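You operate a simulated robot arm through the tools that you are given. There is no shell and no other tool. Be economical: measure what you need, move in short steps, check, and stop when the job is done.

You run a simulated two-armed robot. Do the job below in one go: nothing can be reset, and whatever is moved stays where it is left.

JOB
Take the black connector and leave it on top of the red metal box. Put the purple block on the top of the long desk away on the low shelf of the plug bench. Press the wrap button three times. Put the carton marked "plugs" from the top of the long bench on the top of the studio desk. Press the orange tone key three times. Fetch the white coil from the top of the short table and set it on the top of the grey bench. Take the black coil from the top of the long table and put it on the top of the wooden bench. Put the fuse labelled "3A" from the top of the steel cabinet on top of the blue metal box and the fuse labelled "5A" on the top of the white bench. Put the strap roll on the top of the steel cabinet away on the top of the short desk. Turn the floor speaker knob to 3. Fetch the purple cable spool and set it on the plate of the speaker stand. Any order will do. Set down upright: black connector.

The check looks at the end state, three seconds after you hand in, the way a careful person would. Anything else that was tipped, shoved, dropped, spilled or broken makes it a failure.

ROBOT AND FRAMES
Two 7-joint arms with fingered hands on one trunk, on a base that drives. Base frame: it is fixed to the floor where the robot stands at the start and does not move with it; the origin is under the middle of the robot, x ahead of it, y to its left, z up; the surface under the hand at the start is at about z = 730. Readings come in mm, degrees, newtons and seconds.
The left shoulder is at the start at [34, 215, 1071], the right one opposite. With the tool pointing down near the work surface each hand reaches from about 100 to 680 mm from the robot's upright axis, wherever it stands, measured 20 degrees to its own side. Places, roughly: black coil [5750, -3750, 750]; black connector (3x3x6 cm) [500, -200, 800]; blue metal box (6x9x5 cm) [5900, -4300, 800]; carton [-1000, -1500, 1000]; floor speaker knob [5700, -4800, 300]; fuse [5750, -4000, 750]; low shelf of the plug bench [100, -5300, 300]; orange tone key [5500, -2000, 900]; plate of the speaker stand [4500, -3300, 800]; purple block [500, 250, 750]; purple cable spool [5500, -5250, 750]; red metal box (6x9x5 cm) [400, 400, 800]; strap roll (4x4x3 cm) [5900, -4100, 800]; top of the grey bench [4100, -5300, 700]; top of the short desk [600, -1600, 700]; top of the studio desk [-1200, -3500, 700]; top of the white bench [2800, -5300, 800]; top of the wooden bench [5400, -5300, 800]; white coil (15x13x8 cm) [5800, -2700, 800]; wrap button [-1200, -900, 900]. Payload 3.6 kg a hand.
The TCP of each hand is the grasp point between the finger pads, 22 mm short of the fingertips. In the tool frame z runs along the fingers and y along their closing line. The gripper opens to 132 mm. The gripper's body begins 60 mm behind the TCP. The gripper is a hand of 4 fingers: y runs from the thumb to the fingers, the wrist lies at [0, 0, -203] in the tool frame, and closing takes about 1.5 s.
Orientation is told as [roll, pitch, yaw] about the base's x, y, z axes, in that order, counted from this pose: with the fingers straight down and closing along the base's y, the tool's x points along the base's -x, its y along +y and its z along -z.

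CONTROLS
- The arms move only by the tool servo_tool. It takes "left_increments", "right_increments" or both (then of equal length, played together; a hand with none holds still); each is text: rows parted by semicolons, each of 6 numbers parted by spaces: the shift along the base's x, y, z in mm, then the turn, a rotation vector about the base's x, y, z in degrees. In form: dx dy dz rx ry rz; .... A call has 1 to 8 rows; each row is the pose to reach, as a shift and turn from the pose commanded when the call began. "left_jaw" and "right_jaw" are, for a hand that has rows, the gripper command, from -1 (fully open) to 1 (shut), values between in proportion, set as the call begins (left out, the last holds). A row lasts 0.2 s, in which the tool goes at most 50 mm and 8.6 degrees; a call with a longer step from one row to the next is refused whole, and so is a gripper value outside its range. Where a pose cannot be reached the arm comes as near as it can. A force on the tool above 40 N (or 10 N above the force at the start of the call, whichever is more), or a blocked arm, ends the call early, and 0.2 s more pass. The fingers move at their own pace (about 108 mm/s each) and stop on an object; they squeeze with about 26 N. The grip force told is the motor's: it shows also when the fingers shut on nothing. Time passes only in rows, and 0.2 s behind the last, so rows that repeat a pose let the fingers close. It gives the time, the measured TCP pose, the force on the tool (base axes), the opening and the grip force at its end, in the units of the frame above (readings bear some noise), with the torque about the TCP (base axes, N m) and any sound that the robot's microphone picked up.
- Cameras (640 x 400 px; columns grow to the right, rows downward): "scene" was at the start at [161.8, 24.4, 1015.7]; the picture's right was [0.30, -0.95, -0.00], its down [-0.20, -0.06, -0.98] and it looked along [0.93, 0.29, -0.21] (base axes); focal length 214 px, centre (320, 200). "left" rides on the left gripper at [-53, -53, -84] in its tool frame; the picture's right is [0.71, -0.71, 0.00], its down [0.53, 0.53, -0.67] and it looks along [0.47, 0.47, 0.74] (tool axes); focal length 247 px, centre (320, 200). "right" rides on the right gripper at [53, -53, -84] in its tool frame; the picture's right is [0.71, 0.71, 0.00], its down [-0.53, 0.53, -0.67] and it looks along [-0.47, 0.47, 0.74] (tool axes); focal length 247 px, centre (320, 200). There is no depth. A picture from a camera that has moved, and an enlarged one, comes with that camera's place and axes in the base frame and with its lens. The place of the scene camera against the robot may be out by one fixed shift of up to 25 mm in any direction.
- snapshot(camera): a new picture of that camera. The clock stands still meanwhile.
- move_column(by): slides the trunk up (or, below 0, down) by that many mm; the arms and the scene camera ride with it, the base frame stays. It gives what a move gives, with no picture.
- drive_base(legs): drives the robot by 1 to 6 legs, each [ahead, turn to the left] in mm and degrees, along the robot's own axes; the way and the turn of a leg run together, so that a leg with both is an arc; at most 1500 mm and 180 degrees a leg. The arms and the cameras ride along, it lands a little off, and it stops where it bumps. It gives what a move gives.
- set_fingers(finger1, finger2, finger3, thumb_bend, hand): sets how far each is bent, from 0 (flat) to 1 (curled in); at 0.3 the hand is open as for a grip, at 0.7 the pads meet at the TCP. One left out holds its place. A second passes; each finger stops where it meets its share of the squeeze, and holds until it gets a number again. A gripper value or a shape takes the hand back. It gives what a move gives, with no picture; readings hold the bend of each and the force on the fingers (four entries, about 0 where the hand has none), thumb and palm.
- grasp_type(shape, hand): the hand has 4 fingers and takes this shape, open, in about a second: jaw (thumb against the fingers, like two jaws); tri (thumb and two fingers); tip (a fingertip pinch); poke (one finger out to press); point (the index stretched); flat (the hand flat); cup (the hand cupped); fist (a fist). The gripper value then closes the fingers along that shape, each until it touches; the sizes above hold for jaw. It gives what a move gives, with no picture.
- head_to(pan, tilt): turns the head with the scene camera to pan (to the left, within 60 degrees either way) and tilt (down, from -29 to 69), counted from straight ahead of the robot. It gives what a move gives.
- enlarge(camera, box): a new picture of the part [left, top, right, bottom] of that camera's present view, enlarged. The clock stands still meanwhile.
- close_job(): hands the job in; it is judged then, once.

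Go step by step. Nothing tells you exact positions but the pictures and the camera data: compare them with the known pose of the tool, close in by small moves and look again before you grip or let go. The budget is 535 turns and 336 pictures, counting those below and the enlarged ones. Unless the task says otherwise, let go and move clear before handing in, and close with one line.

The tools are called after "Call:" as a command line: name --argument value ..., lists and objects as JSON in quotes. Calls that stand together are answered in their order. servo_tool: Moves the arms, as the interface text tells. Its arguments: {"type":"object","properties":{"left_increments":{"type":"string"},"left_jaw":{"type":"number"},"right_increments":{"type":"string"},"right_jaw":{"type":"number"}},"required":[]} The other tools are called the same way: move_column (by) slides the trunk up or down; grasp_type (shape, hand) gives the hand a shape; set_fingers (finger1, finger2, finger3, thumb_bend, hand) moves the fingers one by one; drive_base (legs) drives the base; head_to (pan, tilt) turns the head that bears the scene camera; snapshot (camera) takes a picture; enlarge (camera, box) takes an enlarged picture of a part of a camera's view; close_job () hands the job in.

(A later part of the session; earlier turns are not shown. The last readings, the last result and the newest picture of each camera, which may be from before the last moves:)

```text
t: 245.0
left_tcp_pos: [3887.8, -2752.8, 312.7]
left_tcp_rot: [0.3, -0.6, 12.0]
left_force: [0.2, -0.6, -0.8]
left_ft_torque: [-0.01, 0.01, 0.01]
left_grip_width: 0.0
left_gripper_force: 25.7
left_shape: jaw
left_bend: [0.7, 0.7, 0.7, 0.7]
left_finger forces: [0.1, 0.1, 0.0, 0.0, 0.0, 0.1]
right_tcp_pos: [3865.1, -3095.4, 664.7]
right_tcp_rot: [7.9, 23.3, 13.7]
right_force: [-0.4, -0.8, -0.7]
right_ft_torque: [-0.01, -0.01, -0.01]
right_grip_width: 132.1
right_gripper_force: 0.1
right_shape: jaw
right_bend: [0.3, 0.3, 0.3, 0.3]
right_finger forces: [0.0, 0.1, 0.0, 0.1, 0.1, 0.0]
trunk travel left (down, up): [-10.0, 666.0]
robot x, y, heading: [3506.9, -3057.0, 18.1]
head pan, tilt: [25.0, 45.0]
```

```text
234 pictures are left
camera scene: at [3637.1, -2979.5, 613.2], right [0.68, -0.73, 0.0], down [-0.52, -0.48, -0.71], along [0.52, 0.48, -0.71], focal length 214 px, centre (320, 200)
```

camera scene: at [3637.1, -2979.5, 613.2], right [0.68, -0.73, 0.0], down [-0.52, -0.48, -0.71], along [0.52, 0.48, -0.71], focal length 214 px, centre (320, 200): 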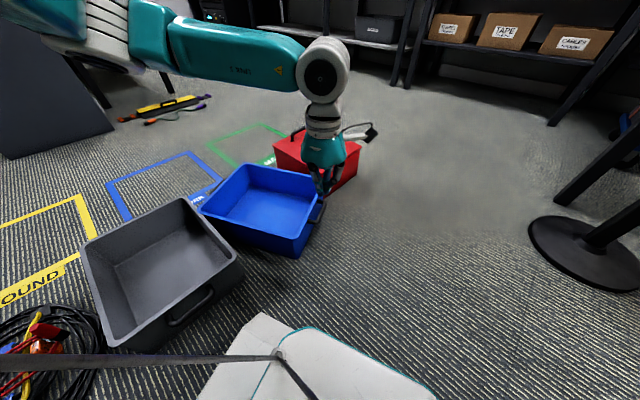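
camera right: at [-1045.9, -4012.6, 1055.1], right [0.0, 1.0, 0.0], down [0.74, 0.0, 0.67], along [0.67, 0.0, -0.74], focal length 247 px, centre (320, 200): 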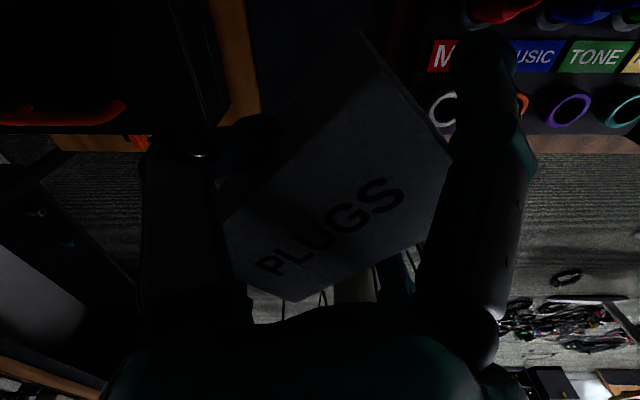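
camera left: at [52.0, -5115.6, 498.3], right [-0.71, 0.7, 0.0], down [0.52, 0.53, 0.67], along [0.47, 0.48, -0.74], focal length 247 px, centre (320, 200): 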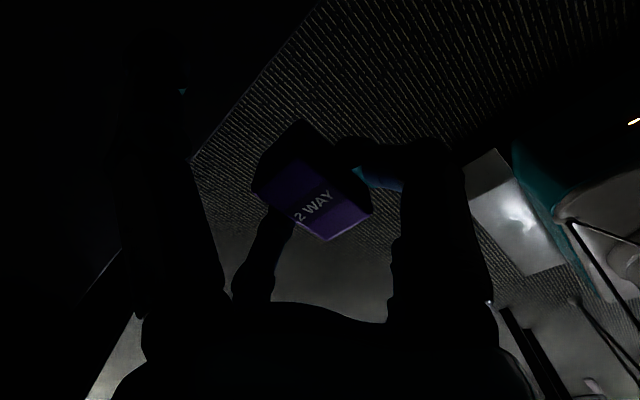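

Call:
servo_tool --left_increments "0 0 -45 0 0 0; 0 0 -90 0 0 0; 0 0 -135 0 0 0; 0 0 -180 0 0 0; 0 0 -215 0 0 0"

Call:
snapshot --camera "scene"

```text
t: 246.2
left_tcp_pos: [3887.7, -2753.7, 98.6]
left_tcp_rot: [0.3, -0.5, 12.0]
left_force: [1.4, -0.7, -0.2]
left_ft_torque: [-0.01, 0.0, -0.04]
left_grip_width: 0.1
left_gripper_force: 25.9
left_shape: jaw
left_bend: [0.7, 0.7, 0.7, 0.7]
left_finger forces: [0.0, 0.0, 0.1, 0.1, 0.0, 0.0]
right_tcp_pos: [3864.0, -3095.2, 664.9]
right_tcp_rot: [7.7, 23.2, 13.6]
right_force: [-1.2, 0.2, -1.1]
right_ft_torque: [0.0, 0.04, 0.0]
right_grip_width: 132.0
right_gripper_force: 0.0
right_shape: jaw
right_bend: [0.3, 0.3, 0.3, 0.3]
right_finger forces: [0.0, 0.0, 0.0, 0.0, 0.0, 0.1]
trunk travel left (down, up): [-10.0, 666.0]
robot x, y, heading: [3502.8, -3060.5, 18.3]
head pan, tilt: [25.0, 45.0]
```

```text
233 pictures are left
camera scene: at [3637.1, -2979.5, 613.2], right [0.68, -0.73, 0.0], down [-0.52, -0.48, -0.71], along [0.52, 0.48, -0.71], focal length 214 px, centre (320, 200)
```

scene: 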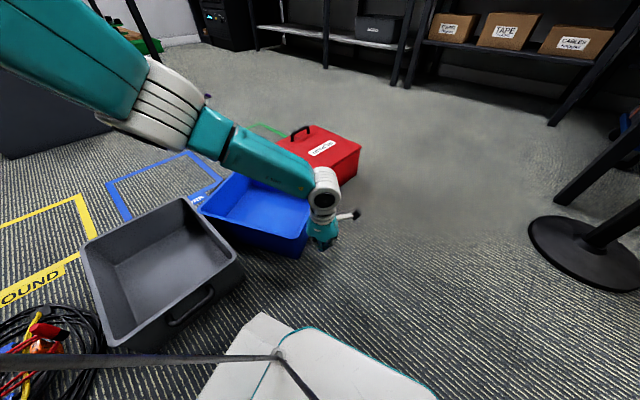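

Call:
servo_tool --left_increments "-9 18 0 0 0 0; -18 36 0 0 0 0; -27 53 0 0 0 0; -36 71 0 0 0 0; -43 85 0 0 0 0"

Call:
snapshot --camera "scene"

```text
t: 247.4
left_tcp_pos: [3845.1, -2667.9, 97.5]
left_tcp_rot: [0.4, -0.5, 11.9]
left_force: [0.1, -1.4, 0.7]
left_ft_torque: [0.07, 0.02, -0.01]
left_grip_width: 0.0
left_gripper_force: 25.8
left_shape: jaw
left_bend: [0.7, 0.7, 0.7, 0.7]
left_finger forces: [0.0, 1.8, 0.0, 0.0, 0.1, 0.0]
right_tcp_pos: [3864.9, -3096.2, 664.7]
right_tcp_rot: [7.8, 23.2, 13.7]
right_force: [-0.8, 0.3, -0.6]
right_ft_torque: [0.0, 0.0, 0.03]
right_grip_width: 131.8
right_gripper_force: 0.0
right_shape: jaw
right_bend: [0.3, 0.3, 0.3, 0.3]
right_finger forces: [0.1, 0.1, 0.1, 0.0, 0.0, 0.0]
trunk travel left (down, up): [-10.0, 666.0]
robot x, y, heading: [3507.9, -3055.0, 18.2]
head pan, tilt: [25.0, 45.0]
```

```text
232 pictures are left
camera scene: at [3637.0, -2979.6, 613.1], right [0.68, -0.73, 0.0], down [-0.52, -0.48, -0.71], along [0.52, 0.48, -0.71], focal length 214 px, centre (320, 200)
```

scene: 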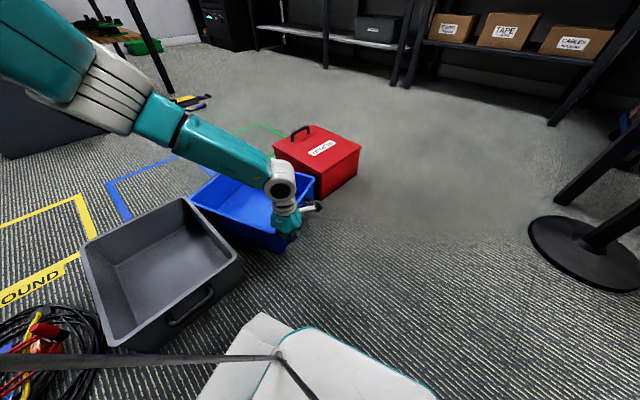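

Call:
enlarge --camera "scene" --box '[140, 110, 380, 290]'

```text
2.22 times, centred on (260, 200) of scene
camera zoom: at [3637.0, -2979.6, 613.1], right [0.68, -0.73, 0.0], down [-0.52, -0.48, -0.71], along [0.52, 0.48, -0.71], focal length 477 px, centre (453, 200)
```

zoom: 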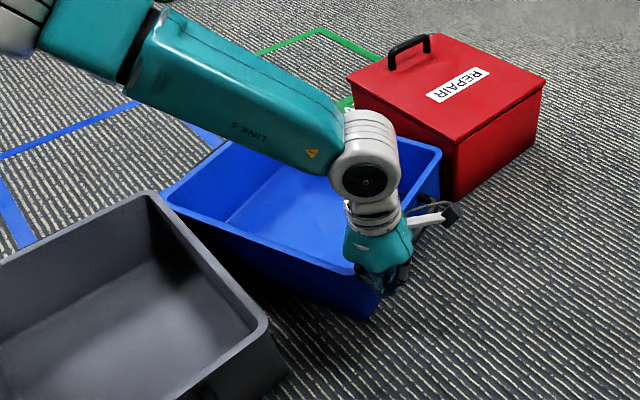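

The crate turned partway (about +18° left) and moved slightly past. I'll finish by pushing from inside near the corners, so I'm lifting the hand and entering near the near-left corner.

Call:
servo_tool --left_increments "4 -15 45 0 0 0; 4 -15 90 0 0 0; 4 -15 135 0 0 0; 4 -15 180 0 0 0; 4 -15 225 0 0 0; 4 25 235 0 0 0; 4 68 235 0 0 0; 4 68 235 0 0 0"

Call:
snapshot --camera "scene"

Call:
snapshot --camera "left"

```text
t: 249.2
left_tcp_pos: [3849.1, -2599.5, 333.9]
left_tcp_rot: [0.3, -0.5, 12.0]
left_force: [0.2, -0.5, 0.3]
left_ft_torque: [-0.02, 0.0, 0.03]
left_grip_width: 0.1
left_gripper_force: 25.9
left_shape: jaw
left_bend: [0.7, 0.7, 0.7, 0.7]
left_finger forces: [0.0, 0.1, 0.0, 0.1, 0.0, 0.0]
right_tcp_pos: [3865.2, -3096.1, 665.6]
right_tcp_rot: [7.8, 23.2, 13.6]
right_force: [-0.5, 0.5, -0.1]
right_ft_torque: [-0.01, 0.01, -0.04]
right_grip_width: 132.1
right_gripper_force: 0.1
right_shape: jaw
right_bend: [0.3, 0.3, 0.3, 0.3]
right_finger forces: [0.0, 0.0, 0.0, 0.0, 0.0, 0.1]
trunk travel left (down, up): [-10.0, 666.0]
robot x, y, heading: [3502.7, -3053.4, 18.0]
head pan, tilt: [25.0, 45.0]
```

```text
230 pictures are left
camera scene: at [3637.0, -2979.5, 613.1], right [0.68, -0.73, 0.0], down [-0.52, -0.48, -0.71], along [0.52, 0.48, -0.71], focal length 214 px, centre (320, 200)
```

scene: 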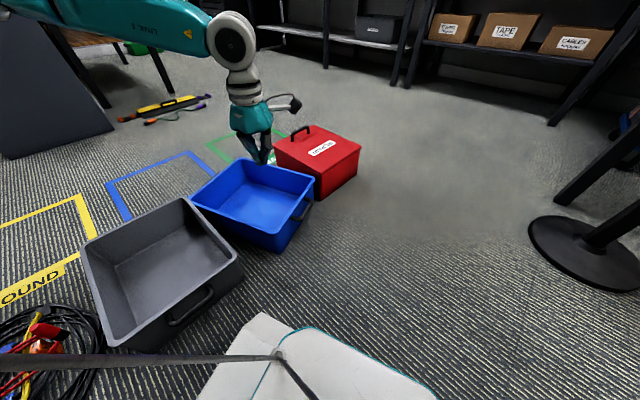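

```text
229 pictures are left
camera left: at [3911.0, -2641.1, 416.1], right [-0.55, -0.84, -0.01], down [-0.63, 0.4, 0.67], along [-0.55, 0.37, -0.75], focal length 247 px, centre (320, 200)
```

left: 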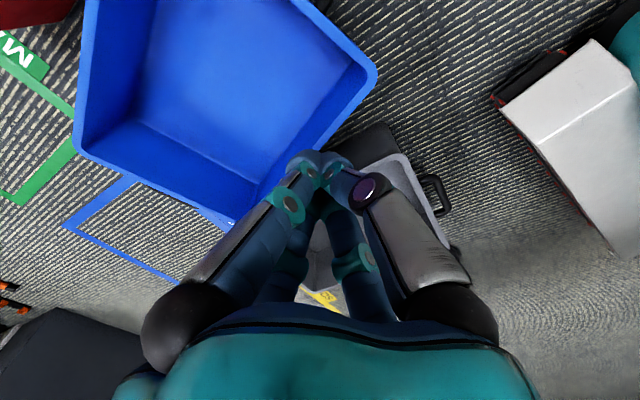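

Call:
servo_tool --left_increments "3 0 -45 0 0 0; 3 0 -90 0 0 0; 3 0 -135 0 0 0; 3 0 -180 0 0 0; 3 0 -214 0 0 0"

Call:
servo_tool --left_increments "-14 -5 0 0 0 0; -28 -10 0 0 0 0; -42 -15 0 0 0 0; -54 -19 0 0 0 0"

Call:
enlarge --camera "scene" --box '[140, 110, 380, 290]'

```text
t: 250.4
left_tcp_pos: [3852.8, -2598.8, 119.2]
left_tcp_rot: [0.3, -0.6, 12.0]
left_force: [-0.8, -0.1, 0.1]
left_ft_torque: [0.01, -0.02, 0.0]
left_grip_width: 0.0
left_gripper_force: 25.8
left_shape: jaw
left_bend: [0.7, 0.7, 0.7, 0.7]
left_finger forces: [0.0, 0.0, 0.0, 0.0, 0.0, 0.0]
right_tcp_pos: [3864.3, -3096.0, 664.2]
right_tcp_rot: [7.8, 23.3, 13.6]
right_force: [-0.6, -1.0, 0.4]
right_ft_torque: [-0.01, 0.01, -0.02]
right_grip_width: 131.9
right_gripper_force: 0.1
right_shape: jaw
right_bend: [0.3, 0.3, 0.3, 0.3]
right_finger forces: [0.0, 0.1, 0.0, 0.0, 0.0, 0.0]
trunk travel left (down, up): [-10.0, 666.0]
robot x, y, heading: [3502.9, -3051.9, 18.1]
head pan, tilt: [25.0, 45.0]
```

```text
t: 251.4
left_tcp_pos: [3796.5, -2619.0, 117.8]
left_tcp_rot: [0.3, -0.6, 11.9]
left_force: [2.0, 1.0, 1.9]
left_ft_torque: [-0.02, 0.04, 0.01]
left_grip_width: 0.0
left_gripper_force: 26.4
left_shape: jaw
left_bend: [0.7, 0.7, 0.7, 0.7]
left_finger forces: [0.0, 0.1, 3.2, 0.0, 0.0, 0.0]
right_tcp_pos: [3865.6, -3096.8, 665.1]
right_tcp_rot: [7.7, 23.2, 13.6]
right_force: [0.1, 0.6, 0.0]
right_ft_torque: [0.0, 0.0, 0.01]
right_grip_width: 131.9
right_gripper_force: 0.0
right_shape: jaw
right_bend: [0.3, 0.3, 0.3, 0.3]
right_finger forces: [0.1, 0.0, 0.1, 0.0, 0.0, 0.1]
trunk travel left (down, up): [-10.0, 666.0]
robot x, y, heading: [3501.1, -3055.8, 17.9]
head pan, tilt: [25.0, 45.0]
```

```text
2.22 times, centred on (260, 200) of scene
camera zoom: at [3637.0, -2979.6, 613.2], right [0.68, -0.73, 0.0], down [-0.52, -0.48, -0.71], along [0.52, 0.48, -0.71], focal length 477 px, centre (453, 200)
```

zoom: 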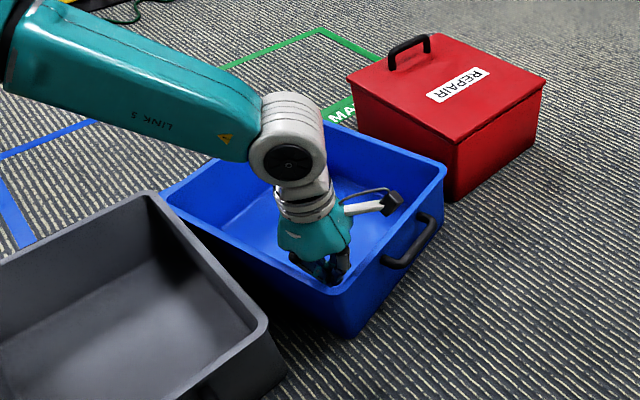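

Call:
servo_tool --left_increments "-10 -3 0 0 0 0; -20 -5 0 0 0 0; -27 -7 0 0 0 0"

Call:
servo_tool --left_increments "25 5 45 0 0 0; 25 5 90 0 0 0; 25 5 135 0 0 0; 25 5 180 0 0 0; 25 5 215 0 0 0"

Call:
enlarge --camera "scene" --box '[140, 110, 380, 290]'

```text
t: 252.2
left_tcp_pos: [3771.5, -2627.5, 118.9]
left_tcp_rot: [0.4, -0.5, 12.0]
left_force: [2.1, 1.0, 1.1]
left_ft_torque: [-0.01, 0.0, 0.0]
left_grip_width: 0.0
left_gripper_force: 26.2
left_shape: jaw
left_bend: [0.7, 0.7, 0.7, 0.7]
left_finger forces: [0.0, 0.0, 2.6, 0.0, 0.0, 0.1]
right_tcp_pos: [3865.4, -3095.1, 664.7]
right_tcp_rot: [7.8, 23.2, 13.7]
right_force: [-0.4, -0.5, -0.1]
right_ft_torque: [-0.02, -0.01, -0.03]
right_grip_width: 131.7
right_gripper_force: 0.1
right_shape: jaw
right_bend: [0.3, 0.3, 0.3, 0.3]
right_finger forces: [0.1, 0.1, 0.1, 0.0, 0.0, 0.0]
trunk travel left (down, up): [-10.0, 666.0]
robot x, y, heading: [3504.8, -3054.8, 18.2]
head pan, tilt: [25.0, 45.0]
```

```text
refused: row 1 steps farther than a row can; nothing moved
```

```text
2.22 times, centred on (260, 200) of scene
camera zoom: at [3637.0, -2979.6, 613.2], right [0.68, -0.73, 0.0], down [-0.52, -0.48, -0.71], along [0.52, 0.48, -0.71], focal length 477 px, centre (453, 200)
```

zoom: 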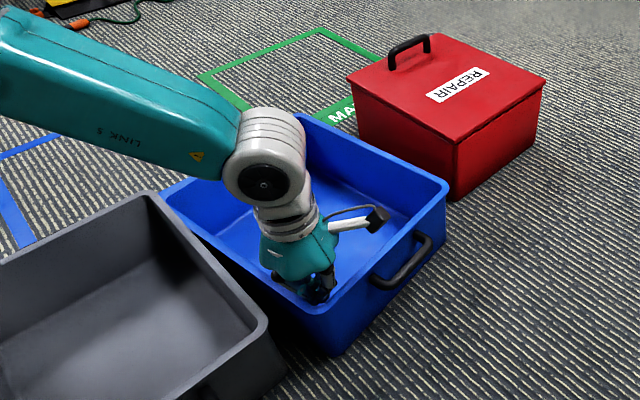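

Call:
servo_tool --left_increments "15 3 40 0 0 0; 20 5 88 0 0 0; 20 5 135 0 0 0; 20 5 182 0 0 0; 20 5 225 0 0 0"

Call:
drive_base --legs '[[120, 0]]'

Call:
snapshot --camera "scene"

Call:
snapshot --camera "left"

```text
t: 253.4
left_tcp_pos: [3790.0, -2620.9, 342.9]
left_tcp_rot: [0.2, -0.6, 11.9]
left_force: [0.4, 0.7, 0.0]
left_ft_torque: [0.01, 0.0, 0.0]
left_grip_width: 0.0
left_gripper_force: 26.2
left_shape: jaw
left_bend: [0.7, 0.7, 0.7, 0.7]
left_finger forces: [0.0, 0.0, 0.1, 0.0, 0.0, 0.0]
right_tcp_pos: [3865.6, -3096.0, 664.6]
right_tcp_rot: [7.8, 23.2, 13.7]
right_force: [0.2, 0.5, -0.6]
right_ft_torque: [0.01, 0.03, -0.04]
right_grip_width: 131.8
right_gripper_force: 0.0
right_shape: jaw
right_bend: [0.3, 0.3, 0.3, 0.3]
right_finger forces: [0.0, 0.0, 0.0, 0.0, 0.1, 0.0]
trunk travel left (down, up): [-10.0, 666.0]
robot x, y, heading: [3501.9, -3053.3, 18.4]
head pan, tilt: [25.0, 45.0]
```

```text
t: 254.6
left_tcp_pos: [3906.0, -2583.4, 343.7]
left_tcp_rot: [0.4, -0.5, 12.0]
left_force: [-0.1, 1.0, -0.2]
left_ft_torque: [-0.03, 0.0, 0.0]
left_grip_width: 0.0
left_gripper_force: 26.1
left_shape: jaw
left_bend: [0.7, 0.7, 0.7, 0.7]
left_finger forces: [0.0, 0.0, 0.1, 0.0, 0.0, 0.0]
right_tcp_pos: [3979.2, -3057.6, 664.8]
right_tcp_rot: [7.8, 23.2, 13.7]
right_force: [0.0, -0.6, -1.3]
right_ft_torque: [0.01, 0.0, 0.0]
right_grip_width: 132.1
right_gripper_force: 0.1
right_shape: jaw
right_bend: [0.3, 0.3, 0.3, 0.3]
right_finger forces: [0.0, 0.0, 0.0, 0.0, 0.1, 0.1]
trunk travel left (down, up): [-10.0, 666.0]
robot x, y, heading: [3615.9, -3021.4, 18.4]
head pan, tilt: [25.0, 45.0]
```

```text
226 pictures are left
camera scene: at [3751.9, -2942.0, 613.2], right [0.68, -0.73, 0.0], down [-0.52, -0.48, -0.71], along [0.52, 0.48, -0.71], focal length 214 px, centre (320, 200)
```

scene: 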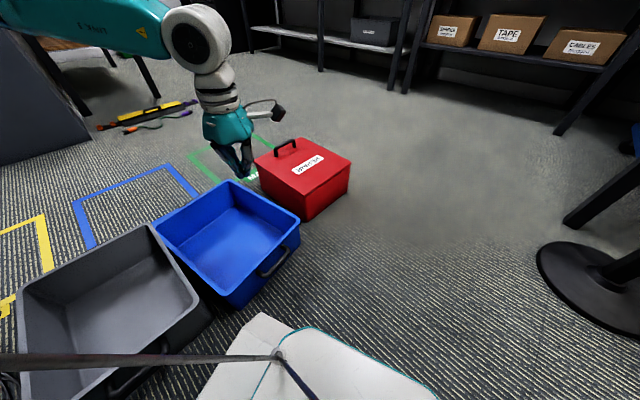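

```text
225 pictures are left
camera left: at [3967.9, -2624.6, 426.6], right [-0.54, -0.84, -0.01], down [-0.63, 0.4, 0.67], along [-0.55, 0.37, -0.75], focal length 247 px, centre (320, 200)
```

left: 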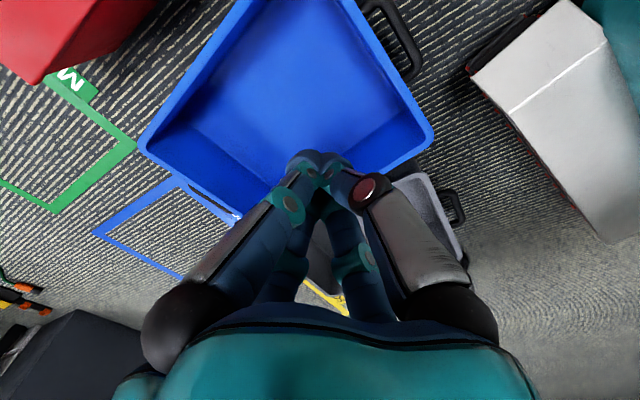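

Call:
servo_tool --left_increments "40 8 0 0 0 0; 52 10 -40 0 0 0; 52 10 -88 0 0 0; 52 10 -136 0 0 0; 52 10 -184 0 0 0; 52 10 -224 0 0 0"

Call:
servo_tool --left_increments "0 -12 0 0 0 0; 0 -22 0 0 0 0; 0 -32 0 0 0 0"

Call:
snapshot --camera "scene"

```text
t: 256.0
left_tcp_pos: [3956.8, -2571.9, 120.6]
left_tcp_rot: [0.3, -0.6, 12.0]
left_force: [0.9, 0.5, -0.9]
left_ft_torque: [-0.01, -0.03, 0.0]
left_grip_width: 0.0
left_gripper_force: 25.9
left_shape: jaw
left_bend: [0.7, 0.7, 0.7, 0.7]
left_finger forces: [0.0, 0.0, 0.0, 0.0, 0.0, 0.1]
right_tcp_pos: [3979.2, -3057.8, 663.7]
right_tcp_rot: [7.8, 23.2, 13.8]
right_force: [-0.8, 0.1, -1.1]
right_ft_torque: [-0.03, 0.02, 0.02]
right_grip_width: 132.3
right_gripper_force: 0.0
right_shape: jaw
right_bend: [0.3, 0.3, 0.3, 0.3]
right_finger forces: [0.1, 0.1, 0.1, 0.0, 0.1, 0.0]
trunk travel left (down, up): [-10.0, 666.0]
robot x, y, heading: [3622.8, -3019.3, 18.2]
head pan, tilt: [25.0, 45.0]
```

```text
t: 256.8
left_tcp_pos: [3958.9, -2604.6, 119.8]
left_tcp_rot: [0.3, -0.7, 12.0]
left_force: [-0.4, 0.2, 0.5]
left_ft_torque: [-0.03, -0.03, 0.01]
left_grip_width: 0.0
left_gripper_force: 26.3
left_shape: jaw
left_bend: [0.7, 0.7, 0.7, 0.7]
left_finger forces: [0.0, 0.1, 0.0, 0.0, 0.0, 0.0]
right_tcp_pos: [3979.8, -3056.9, 665.3]
right_tcp_rot: [7.9, 23.3, 13.6]
right_force: [0.3, -0.3, -0.4]
right_ft_torque: [0.0, -0.01, -0.02]
right_grip_width: 132.0
right_gripper_force: 0.0
right_shape: jaw
right_bend: [0.3, 0.3, 0.3, 0.3]
right_finger forces: [0.0, 0.0, 0.1, 0.1, 0.0, 0.0]
trunk travel left (down, up): [-10.0, 666.0]
robot x, y, heading: [3616.9, -3018.0, 18.2]
head pan, tilt: [25.0, 45.0]
```

```text
224 pictures are left
camera scene: at [3752.0, -2942.0, 613.2], right [0.68, -0.73, 0.0], down [-0.52, -0.48, -0.71], along [0.52, 0.48, -0.71], focal length 214 px, centre (320, 200)
```

scene: 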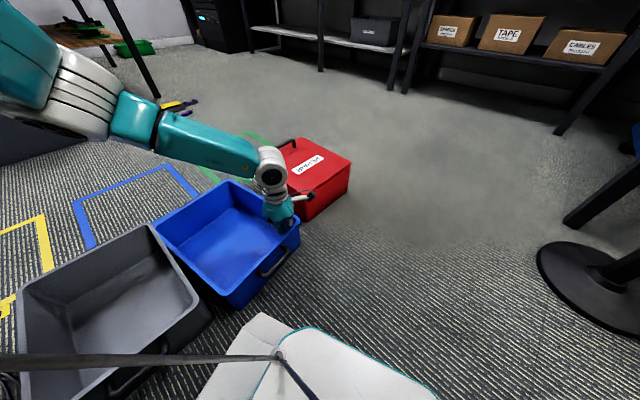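

Call:
servo_tool --left_increments "0 -8 0 0 0 0; 0 -16 0 0 0 0; 0 -22 0 0 0 0"

Call:
enlarge --camera "scene" --box '[120, 130, 360, 320]'

```text
t: 257.6
left_tcp_pos: [3957.3, -2626.6, 120.4]
left_tcp_rot: [0.3, -0.7, 11.9]
left_force: [-0.3, 4.5, 3.2]
left_ft_torque: [-0.07, -0.03, -0.01]
left_grip_width: 0.0
left_gripper_force: 25.8
left_shape: jaw
left_bend: [0.7, 0.7, 0.7, 0.7]
left_finger forces: [0.0, 0.0, 0.0, 0.1, 5.2, 0.1]
right_tcp_pos: [3979.3, -3058.0, 666.4]
right_tcp_rot: [7.8, 23.2, 13.7]
right_force: [-0.4, 0.2, 0.5]
right_ft_torque: [0.02, 0.0, 0.06]
right_grip_width: 132.0
right_gripper_force: 0.0
right_shape: jaw
right_bend: [0.3, 0.3, 0.3, 0.3]
right_finger forces: [0.0, 0.0, 0.1, 0.1, 0.0, 0.1]
trunk travel left (down, up): [-10.0, 666.0]
robot x, y, heading: [3617.2, -3017.6, 18.0]
head pan, tilt: [25.0, 45.0]
```

```text
2.11 times, centred on (240, 225) of scene
camera zoom: at [3751.9, -2942.1, 613.2], right [0.68, -0.73, 0.0], down [-0.52, -0.48, -0.71], along [0.52, 0.48, -0.71], focal length 452 px, centre (488, 147)
```

zoom: 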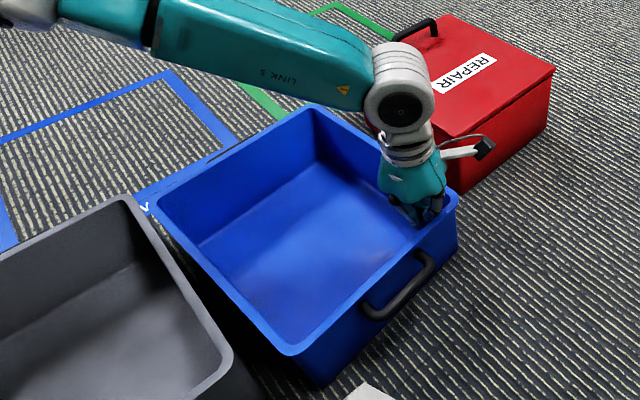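

Call:
servo_tool --left_increments "0 20 35 0 0 0; 0 25 80 0 0 0; 0 25 128 0 0 0; 0 25 176 0 0 0; 0 25 222 0 0 0"

Call:
drive_base --legs '[[-150, 0]]'

Call:
servo_tool --left_increments "0 -45 0 0 0 0; 0 -90 0 0 0 0; -12 -100 -45 0 0 0; -22 -100 -90 0 0 0; -32 -100 -135 0 0 0; -35 -100 -180 0 0 0; -35 -100 -220 0 0 0"

Call:
snapshot --camera "scene"

```text
t: 258.8
left_tcp_pos: [3958.6, -2602.5, 341.4]
left_tcp_rot: [0.3, -0.4, 12.1]
left_force: [-1.1, -0.4, -0.3]
left_ft_torque: [-0.01, 0.01, -0.02]
left_grip_width: 0.1
left_gripper_force: 26.1
left_shape: jaw
left_bend: [0.7, 0.7, 0.7, 0.7]
left_finger forces: [0.1, 0.0, 0.0, 0.0, 0.0, 0.0]
right_tcp_pos: [3979.4, -3058.8, 664.6]
right_tcp_rot: [7.8, 23.2, 13.5]
right_force: [0.2, 0.0, 0.4]
right_ft_torque: [0.0, -0.02, 0.05]
right_grip_width: 131.9
right_gripper_force: 0.1
right_shape: jaw
right_bend: [0.3, 0.3, 0.3, 0.3]
right_finger forces: [0.0, 0.0, 0.1, 0.1, 0.1, 0.0]
trunk travel left (down, up): [-10.0, 666.0]
robot x, y, heading: [3617.3, -3022.2, 18.1]
head pan, tilt: [25.0, 45.0]
```

```text
t: 260.2
left_tcp_pos: [3815.0, -2649.4, 342.0]
left_tcp_rot: [0.2, -0.7, 11.9]
left_force: [0.1, 0.3, 0.1]
left_ft_torque: [0.0, 0.01, 0.01]
left_grip_width: 0.0
left_gripper_force: 25.7
left_shape: jaw
left_bend: [0.7, 0.7, 0.7, 0.7]
left_finger forces: [0.0, 0.0, 0.0, 0.1, 0.0, 0.0]
right_tcp_pos: [3834.8, -3105.0, 665.2]
right_tcp_rot: [7.8, 23.3, 13.6]
right_force: [-0.2, -0.3, 0.3]
right_ft_torque: [-0.02, -0.02, 0.01]
right_grip_width: 131.9
right_gripper_force: 0.0
right_shape: jaw
right_bend: [0.3, 0.3, 0.3, 0.3]
right_finger forces: [0.0, 0.0, 0.0, 0.0, 0.0, 0.1]
trunk travel left (down, up): [-10.0, 666.0]
robot x, y, heading: [3477.8, -3065.7, 18.1]
head pan, tilt: [25.0, 45.0]
```

```text
t: 261.8
left_tcp_pos: [3778.6, -2750.9, 120.9]
left_tcp_rot: [0.3, -0.7, 11.9]
left_force: [-0.8, -0.1, -0.1]
left_ft_torque: [0.02, -0.01, 0.01]
left_grip_width: 0.1
left_gripper_force: 26.3
left_shape: jaw
left_bend: [0.7, 0.7, 0.7, 0.7]
left_finger forces: [0.1, 0.1, 0.0, 0.0, 0.1, 0.0]
right_tcp_pos: [3835.9, -3104.7, 665.1]
right_tcp_rot: [7.7, 23.2, 13.7]
right_force: [-0.1, 0.8, -0.7]
right_ft_torque: [-0.04, 0.0, 0.02]
right_grip_width: 132.1
right_gripper_force: 0.1
right_shape: jaw
right_bend: [0.3, 0.3, 0.3, 0.3]
right_finger forces: [0.0, 0.0, 0.1, 0.0, 0.0, 0.0]
trunk travel left (down, up): [-10.0, 666.0]
robot x, y, heading: [3478.0, -3066.2, 17.9]
head pan, tilt: [25.0, 45.0]
```

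```text
222 pictures are left
camera scene: at [3608.3, -2989.0, 613.2], right [0.68, -0.73, 0.0], down [-0.52, -0.48, -0.71], along [0.52, 0.48, -0.71], focal length 214 px, centre (320, 200)
```

scene: 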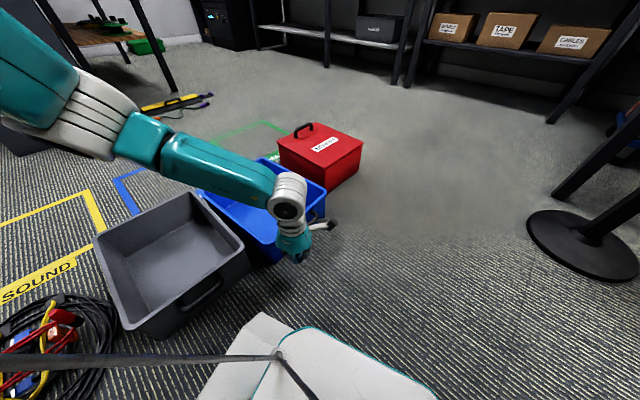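

Call:
servo_tool --left_increments "0 20 0 0 0 0; 0 40 0 0 0 0; 0 55 0 0 0 0; 0 68 0 0 0 0; 0 78 0 0 0 0"

Call:
enlarge --camera "scene" --box '[140, 110, 380, 290]'

```text
t: 263.0
left_tcp_pos: [3779.1, -2671.2, 121.8]
left_tcp_rot: [0.3, -0.5, 11.9]
left_force: [-1.3, -3.8, 1.8]
left_ft_torque: [0.01, 0.03, 0.05]
left_grip_width: 0.0
left_gripper_force: 26.1
left_shape: jaw
left_bend: [0.7, 0.7, 0.7, 0.7]
left_finger forces: [0.0, 4.0, 0.0, 0.1, 0.0, 0.1]
right_tcp_pos: [3836.4, -3105.6, 665.8]
right_tcp_rot: [7.7, 23.2, 13.6]
right_force: [-0.7, 0.3, -0.2]
right_ft_torque: [0.02, 0.0, 0.01]
right_grip_width: 131.6
right_gripper_force: 0.1
right_shape: jaw
right_bend: [0.3, 0.3, 0.3, 0.3]
right_finger forces: [0.1, 0.0, 0.0, 0.1, 0.0, 0.1]
trunk travel left (down, up): [-10.0, 666.0]
robot x, y, heading: [3474.5, -3067.7, 18.1]
head pan, tilt: [25.0, 45.0]
```

```text
2.22 times, centred on (260, 200) of scene
camera zoom: at [3608.2, -2989.1, 613.2], right [0.68, -0.73, 0.0], down [-0.52, -0.48, -0.71], along [0.52, 0.48, -0.71], focal length 477 px, centre (453, 200)
```

zoom: 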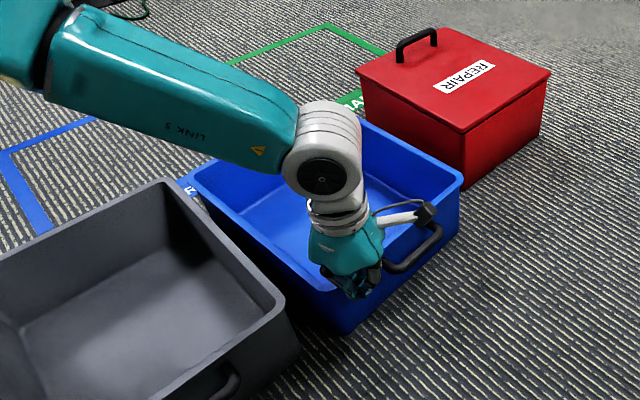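

Call:
servo_tool --left_increments "0 6 0 0 0 0; 0 12 0 0 0 0"

Call:
servo_tool --left_increments "0 -30 0 0 0 0; 0 -60 20 0 0 0; 0 -70 68 0 0 0; 0 -70 116 0 0 0; 0 -70 164 0 0 0; 0 -70 212 0 0 0; 0 -70 240 0 0 0"

Call:
enlarge --camera "scene" --box '[140, 110, 380, 290]'

```text
t: 263.6
left_tcp_pos: [3779.9, -2659.8, 121.8]
left_tcp_rot: [0.4, -0.6, 12.0]
left_force: [-1.2, -3.2, 1.1]
left_ft_torque: [0.03, -0.01, 0.02]
left_grip_width: 0.0
left_gripper_force: 26.0
left_shape: jaw
left_bend: [0.7, 0.7, 0.7, 0.7]
left_finger forces: [0.0, 3.2, 0.0, 0.0, 0.1, 0.0]
right_tcp_pos: [3835.9, -3105.4, 665.6]
right_tcp_rot: [7.7, 23.2, 13.6]
right_force: [-0.2, 0.1, -0.1]
right_ft_torque: [-0.01, -0.04, 0.01]
right_grip_width: 132.1
right_gripper_force: 0.1
right_shape: jaw
right_bend: [0.3, 0.3, 0.3, 0.3]
right_finger forces: [0.0, 0.0, 0.1, 0.0, 0.0, 0.0]
trunk travel left (down, up): [-10.0, 666.0]
robot x, y, heading: [3476.0, -3067.3, 17.8]
head pan, tilt: [25.0, 45.0]
```

```text
t: 265.2
left_tcp_pos: [3778.7, -2729.5, 362.0]
left_tcp_rot: [0.3, -0.6, 12.0]
left_force: [-0.1, 0.3, -0.3]
left_ft_torque: [-0.01, 0.02, 0.03]
left_grip_width: 0.0
left_gripper_force: 25.4
left_shape: jaw
left_bend: [0.7, 0.7, 0.7, 0.7]
left_finger forces: [0.0, 0.1, 0.0, 0.0, 0.0, 0.1]
right_tcp_pos: [3836.1, -3104.9, 666.2]
right_tcp_rot: [7.7, 23.2, 13.7]
right_force: [-0.5, -0.2, -0.4]
right_ft_torque: [0.0, -0.01, 0.02]
right_grip_width: 131.9
right_gripper_force: 0.1
right_shape: jaw
right_bend: [0.3, 0.3, 0.3, 0.3]
right_finger forces: [0.0, 0.1, 0.0, 0.1, 0.0, 0.0]
trunk travel left (down, up): [-10.0, 666.0]
robot x, y, heading: [3473.5, -3067.2, 17.8]
head pan, tilt: [25.0, 45.0]
```

```text
2.22 times, centred on (260, 200) of scene
camera zoom: at [3608.3, -2989.0, 613.2], right [0.68, -0.73, 0.0], down [-0.52, -0.48, -0.71], along [0.52, 0.48, -0.71], focal length 477 px, centre (453, 200)
```

zoom: 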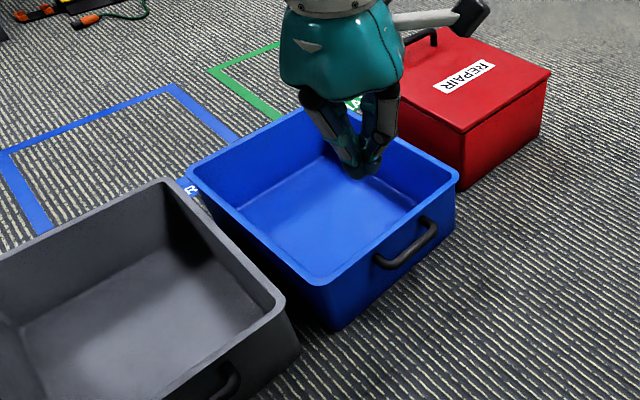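

The crate is back in line (within about a centimetre). I'm raising the trunk and lifting the left hand, then passing along a safer line at heading ~10°.

Call:
move_column --by 400

Call:
servo_tool --left_increments "0 0 45 0 0 0; 0 0 90 0 0 0; 0 0 135 0 0 0; 0 0 180 0 0 0; 0 0 225 0 0 0" --left_jaw -1

Call:
drive_base --legs '[[0, -8], [650, 0]]'

Call:
head_to --pan 0 --tilt 40

Call:
snapshot --camera "scene"

```text
t: 269.0
left_tcp_pos: [3780.2, -2729.4, 761.4]
left_tcp_rot: [0.3, -0.6, 11.9]
left_force: [-0.6, -0.3, -0.7]
left_ft_torque: [-0.03, 0.0, 0.03]
left_grip_width: 0.1
left_gripper_force: 26.1
left_shape: jaw
left_bend: [0.7, 0.7, 0.7, 0.7]
left_finger forces: [0.0, 0.0, 0.0, 0.0, 0.1, 0.1]
right_tcp_pos: [3836.3, -3105.9, 1065.0]
right_tcp_rot: [7.8, 23.3, 13.6]
right_force: [-0.3, -0.2, 0.2]
right_ft_torque: [0.02, 0.01, -0.02]
right_grip_width: 132.0
right_gripper_force: 0.0
right_shape: jaw
right_bend: [0.3, 0.3, 0.3, 0.3]
right_finger forces: [0.0, 0.1, 0.1, 0.1, 0.1, 0.0]
trunk travel left (down, up): [-410.0, 266.0]
robot x, y, heading: [3475.1, -3067.5, 17.8]
head pan, tilt: [25.0, 45.0]
```

```text
t: 270.2
left_tcp_pos: [3781.3, -2728.1, 988.4]
left_tcp_rot: [0.3, -0.5, 12.1]
left_force: [0.5, -0.1, 0.8]
left_ft_torque: [-0.07, -0.03, 0.0]
left_grip_width: 132.1
left_gripper_force: 0.0
left_shape: jaw
left_bend: [0.3, 0.3, 0.3, 0.3]
left_finger forces: [0.0, 0.0, 0.0, 0.0, 0.0, 0.0]
right_tcp_pos: [3835.0, -3104.1, 1065.8]
right_tcp_rot: [7.8, 23.3, 13.6]
right_force: [-0.3, -1.1, 0.4]
right_ft_torque: [-0.03, -0.01, -0.04]
right_grip_width: 132.2
right_gripper_force: 0.0
right_shape: jaw
right_bend: [0.3, 0.3, 0.3, 0.3]
right_finger forces: [0.1, 0.1, 0.1, 0.0, 0.0, 0.1]
trunk travel left (down, up): [-410.0, 266.0]
robot x, y, heading: [3472.9, -3068.6, 18.0]
head pan, tilt: [25.0, 45.0]
```

```text
t: 274.4
left_tcp_pos: [4465.7, -2661.3, 986.6]
left_tcp_rot: [0.4, -0.7, 4.0]
left_force: [0.5, -0.1, 0.6]
left_ft_torque: [0.03, 0.05, -0.02]
left_grip_width: 131.8
left_gripper_force: 0.1
left_shape: jaw
left_bend: [0.3, 0.3, 0.3, 0.3]
left_finger forces: [0.0, 0.0, 0.1, 0.0, 0.1, 0.0]
right_tcp_pos: [4465.5, -3042.1, 1066.3]
right_tcp_rot: [7.8, 23.3, 5.7]
right_force: [0.2, 0.0, -0.1]
right_ft_torque: [-0.01, 0.01, 0.03]
right_grip_width: 132.0
right_gripper_force: 0.0
right_shape: jaw
right_bend: [0.3, 0.3, 0.3, 0.3]
right_finger forces: [0.0, 0.1, 0.0, 0.0, 0.1, 0.1]
trunk travel left (down, up): [-410.0, 266.0]
robot x, y, heading: [4109.6, -2950.3, 9.9]
head pan, tilt: [25.0, 45.0]
```

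```text
t: 275.3
left_tcp_pos: [4464.6, -2660.9, 987.3]
left_tcp_rot: [0.3, -0.6, 4.0]
left_force: [0.3, 0.6, -0.4]
left_ft_torque: [-0.02, 0.01, 0.0]
left_grip_width: 132.0
left_gripper_force: 0.0
left_shape: jaw
left_bend: [0.3, 0.3, 0.3, 0.3]
left_finger forces: [0.0, 0.1, 0.0, 0.0, 0.1, 0.0]
right_tcp_pos: [4466.2, -3041.3, 1065.2]
right_tcp_rot: [7.9, 23.2, 5.8]
right_force: [0.4, 0.5, -0.3]
right_ft_torque: [-0.04, -0.01, -0.05]
right_grip_width: 132.5
right_gripper_force: 0.1
right_shape: jaw
right_bend: [0.3, 0.3, 0.3, 0.3]
right_finger forces: [0.0, 0.0, 0.0, 0.1, 0.1, 0.0]
trunk travel left (down, up): [-410.0, 266.0]
robot x, y, heading: [4114.7, -2950.8, 9.8]
head pan, tilt: [0.0, 40.0]
```

```text
219 pictures are left
camera scene: at [4267.5, -2929.4, 1033.0], right [0.17, -0.98, 0.0], down [-0.63, -0.11, -0.77], along [0.75, 0.13, -0.64], focal length 214 px, centre (320, 200)
```

scene: 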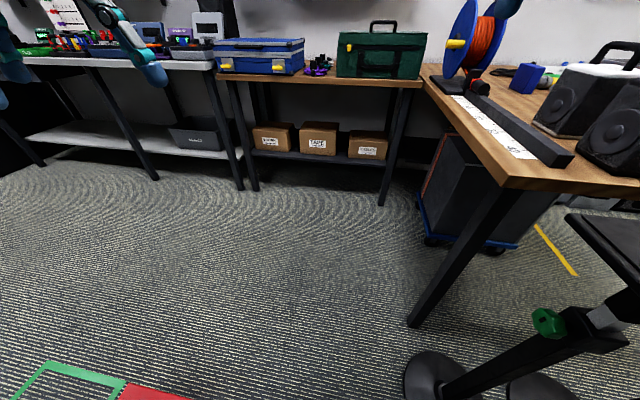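

Call:
drive_base --legs '[[780, 0], [0, 10]]'

Call:
head_to --pan 0 --tilt 25

Call:
snapshot --camera "scene"

Call:
head_to --pan 45 --tilt 20

Call:
snapshot --camera "scene"

```text
t: 280.3
left_tcp_pos: [5184.1, -2472.5, 989.3]
left_tcp_rot: [0.3, -0.6, 13.7]
left_force: [0.4, -0.1, 0.2]
left_ft_torque: [0.0, 0.04, 0.03]
left_grip_width: 131.6
left_gripper_force: 0.0
left_shape: jaw
left_bend: [0.3, 0.3, 0.3, 0.3]
left_finger forces: [0.0, 0.1, 0.0, 0.0, 0.0, 0.1]
right_tcp_pos: [5249.4, -2848.2, 1065.9]
right_tcp_rot: [7.9, 23.2, 15.2]
right_force: [-0.7, 1.1, -0.2]
right_ft_torque: [0.0, 0.0, -0.04]
right_grip_width: 131.9
right_gripper_force: 0.1
right_shape: jaw
right_bend: [0.3, 0.3, 0.3, 0.3]
right_finger forces: [0.1, 0.0, 0.0, 0.0, 0.0, 0.1]
trunk travel left (down, up): [-410.0, 266.0]
robot x, y, heading: [4889.3, -2823.9, 19.7]
head pan, tilt: [0.0, 40.0]
```

```text
t: 281.0
left_tcp_pos: [5184.2, -2473.7, 988.6]
left_tcp_rot: [0.3, -0.6, 13.7]
left_force: [0.7, -0.5, 0.4]
left_ft_torque: [-0.01, 0.02, 0.02]
left_grip_width: 131.9
left_gripper_force: 0.1
left_shape: jaw
left_bend: [0.3, 0.3, 0.3, 0.3]
left_finger forces: [0.1, 0.0, 0.1, 0.0, 0.0, 0.0]
right_tcp_pos: [5248.4, -2847.4, 1066.3]
right_tcp_rot: [7.9, 23.2, 15.3]
right_force: [-0.4, 0.8, 0.0]
right_ft_torque: [-0.02, 0.03, -0.02]
right_grip_width: 132.3
right_gripper_force: 0.0
right_shape: jaw
right_bend: [0.3, 0.3, 0.3, 0.3]
right_finger forces: [0.0, 0.0, 0.0, 0.0, 0.1, 0.1]
trunk travel left (down, up): [-410.0, 266.0]
robot x, y, heading: [4886.4, -2828.3, 19.7]
head pan, tilt: [0.0, 25.0]
```

```text
218 pictures are left
camera scene: at [5043.4, -2775.0, 1056.2], right [0.34, -0.94, 0.0], down [-0.4, -0.14, -0.91], along [0.85, 0.31, -0.42], focal length 214 px, centre (320, 200)
```

scene: 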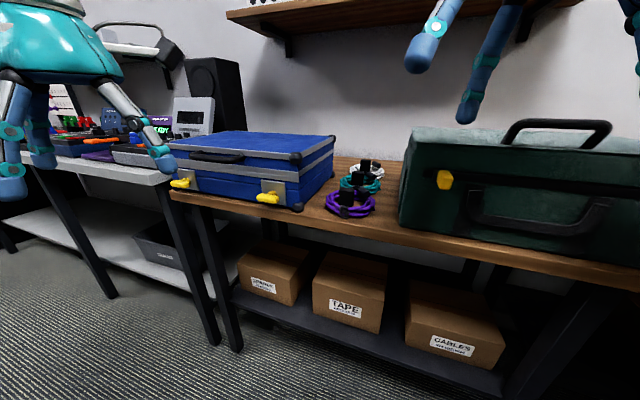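

```text
t: 282.2
left_tcp_pos: [5183.1, -2472.9, 989.2]
left_tcp_rot: [0.3, -0.6, 13.7]
left_force: [-0.5, -0.2, 0.1]
left_ft_torque: [0.01, 0.02, -0.03]
left_grip_width: 132.1
left_gripper_force: 0.1
left_shape: jaw
left_bend: [0.3, 0.3, 0.3, 0.3]
left_finger forces: [0.0, 0.0, 0.0, 0.1, 0.1, 0.0]
right_tcp_pos: [5248.4, -2848.5, 1067.5]
right_tcp_rot: [7.8, 23.2, 15.3]
right_force: [1.0, -0.4, -0.1]
right_ft_torque: [0.01, -0.01, -0.01]
right_grip_width: 131.9
right_gripper_force: 0.0
right_shape: jaw
right_bend: [0.3, 0.3, 0.3, 0.3]
right_finger forces: [0.1, 0.0, 0.0, 0.1, 0.0, 0.1]
trunk travel left (down, up): [-410.0, 266.0]
robot x, y, heading: [4887.4, -2828.3, 19.5]
head pan, tilt: [45.0, 20.0]
```

```text
217 pictures are left
camera scene: at [4996.5, -2721.7, 1064.4], right [0.9, -0.43, 0.0], down [-0.15, -0.31, -0.94], along [0.4, 0.85, -0.34], focal length 214 px, centre (320, 200)
```

scene: 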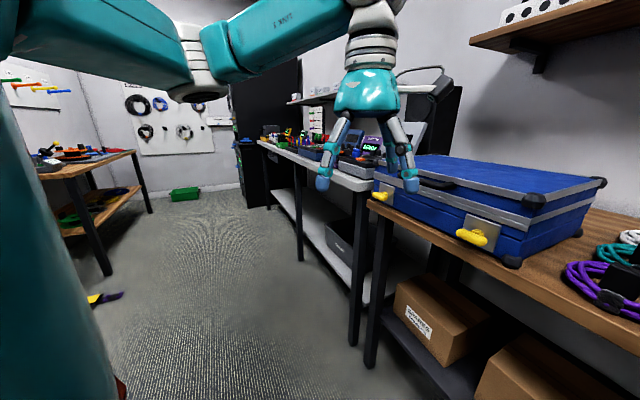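

Call:
head_to --pan 10 --tilt 20

Call:
enlarge --camera "scene" --box '[240, 100, 480, 250]'

Call:
head_to --pan 45 --tilt 20

Call:
enlarge --camera "scene" --box '[230, 110, 430, 220]'

```text
t: 283.2
left_tcp_pos: [5183.9, -2473.0, 989.7]
left_tcp_rot: [0.2, -0.5, 13.8]
left_force: [0.0, 0.5, 0.0]
left_ft_torque: [0.0, 0.0, 0.0]
left_grip_width: 132.1
left_gripper_force: 0.2
left_shape: jaw
left_bend: [0.3, 0.3, 0.3, 0.3]
left_finger forces: [0.0, 0.0, 0.1, 0.0, 0.1, 0.0]
right_tcp_pos: [5248.0, -2846.7, 1067.4]
right_tcp_rot: [7.7, 23.2, 15.3]
right_force: [-0.5, 0.2, 0.1]
right_ft_torque: [0.01, -0.03, 0.01]
right_grip_width: 132.0
right_gripper_force: 0.0
right_shape: jaw
right_bend: [0.3, 0.3, 0.3, 0.3]
right_finger forces: [0.0, 0.0, 0.1, 0.0, 0.1, 0.0]
trunk travel left (down, up): [-410.0, 266.0]
robot x, y, heading: [4887.6, -2828.8, 19.5]
head pan, tilt: [10.0, 20.0]
```

```text
2.67 times, centred on (360, 175) of scene
camera zoom: at [5037.5, -2759.6, 1064.4], right [0.5, -0.87, 0.0], down [-0.3, -0.17, -0.94], along [0.82, 0.47, -0.34], focal length 572 px, centre (213, 267)
```

zoom: 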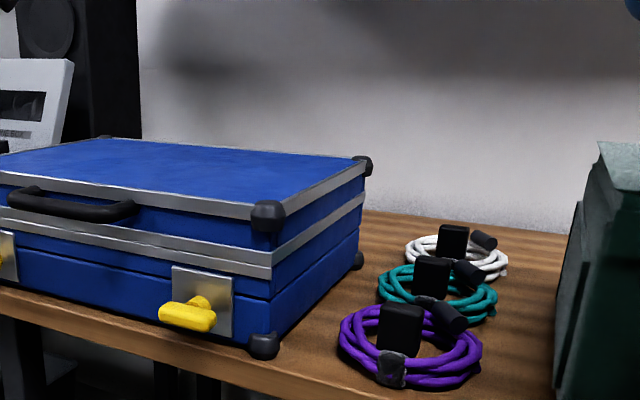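

```text
t: 284.2
left_tcp_pos: [5183.5, -2472.1, 988.7]
left_tcp_rot: [0.3, -0.6, 13.8]
left_force: [-0.4, 0.1, -0.4]
left_ft_torque: [-0.03, -0.04, 0.01]
left_grip_width: 131.8
left_gripper_force: 0.1
left_shape: jaw
left_bend: [0.3, 0.3, 0.3, 0.3]
left_finger forces: [0.1, 0.1, 0.1, 0.1, 0.0, 0.0]
right_tcp_pos: [5248.3, -2847.5, 1065.3]
right_tcp_rot: [7.9, 23.2, 15.3]
right_force: [0.4, -0.2, -0.3]
right_ft_torque: [0.0, 0.01, 0.01]
right_grip_width: 132.0
right_gripper_force: 0.0
right_shape: jaw
right_bend: [0.3, 0.3, 0.3, 0.3]
right_finger forces: [0.0, 0.0, 0.0, 0.1, 0.0, 0.0]
trunk travel left (down, up): [-410.0, 266.0]
robot x, y, heading: [4890.4, -2827.4, 19.8]
head pan, tilt: [45.0, 20.0]
```

```text
3.20 times, centred on (330, 165) of scene
camera zoom: at [4996.5, -2721.7, 1064.4], right [0.9, -0.43, 0.0], down [-0.15, -0.31, -0.94], along [0.4, 0.85, -0.34], focal length 686 px, centre (288, 312)
```

zoom: 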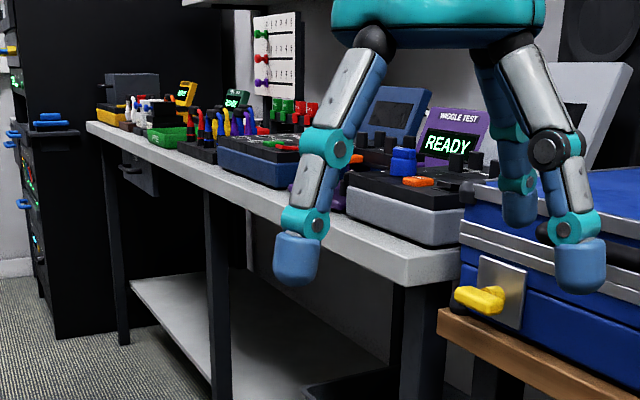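

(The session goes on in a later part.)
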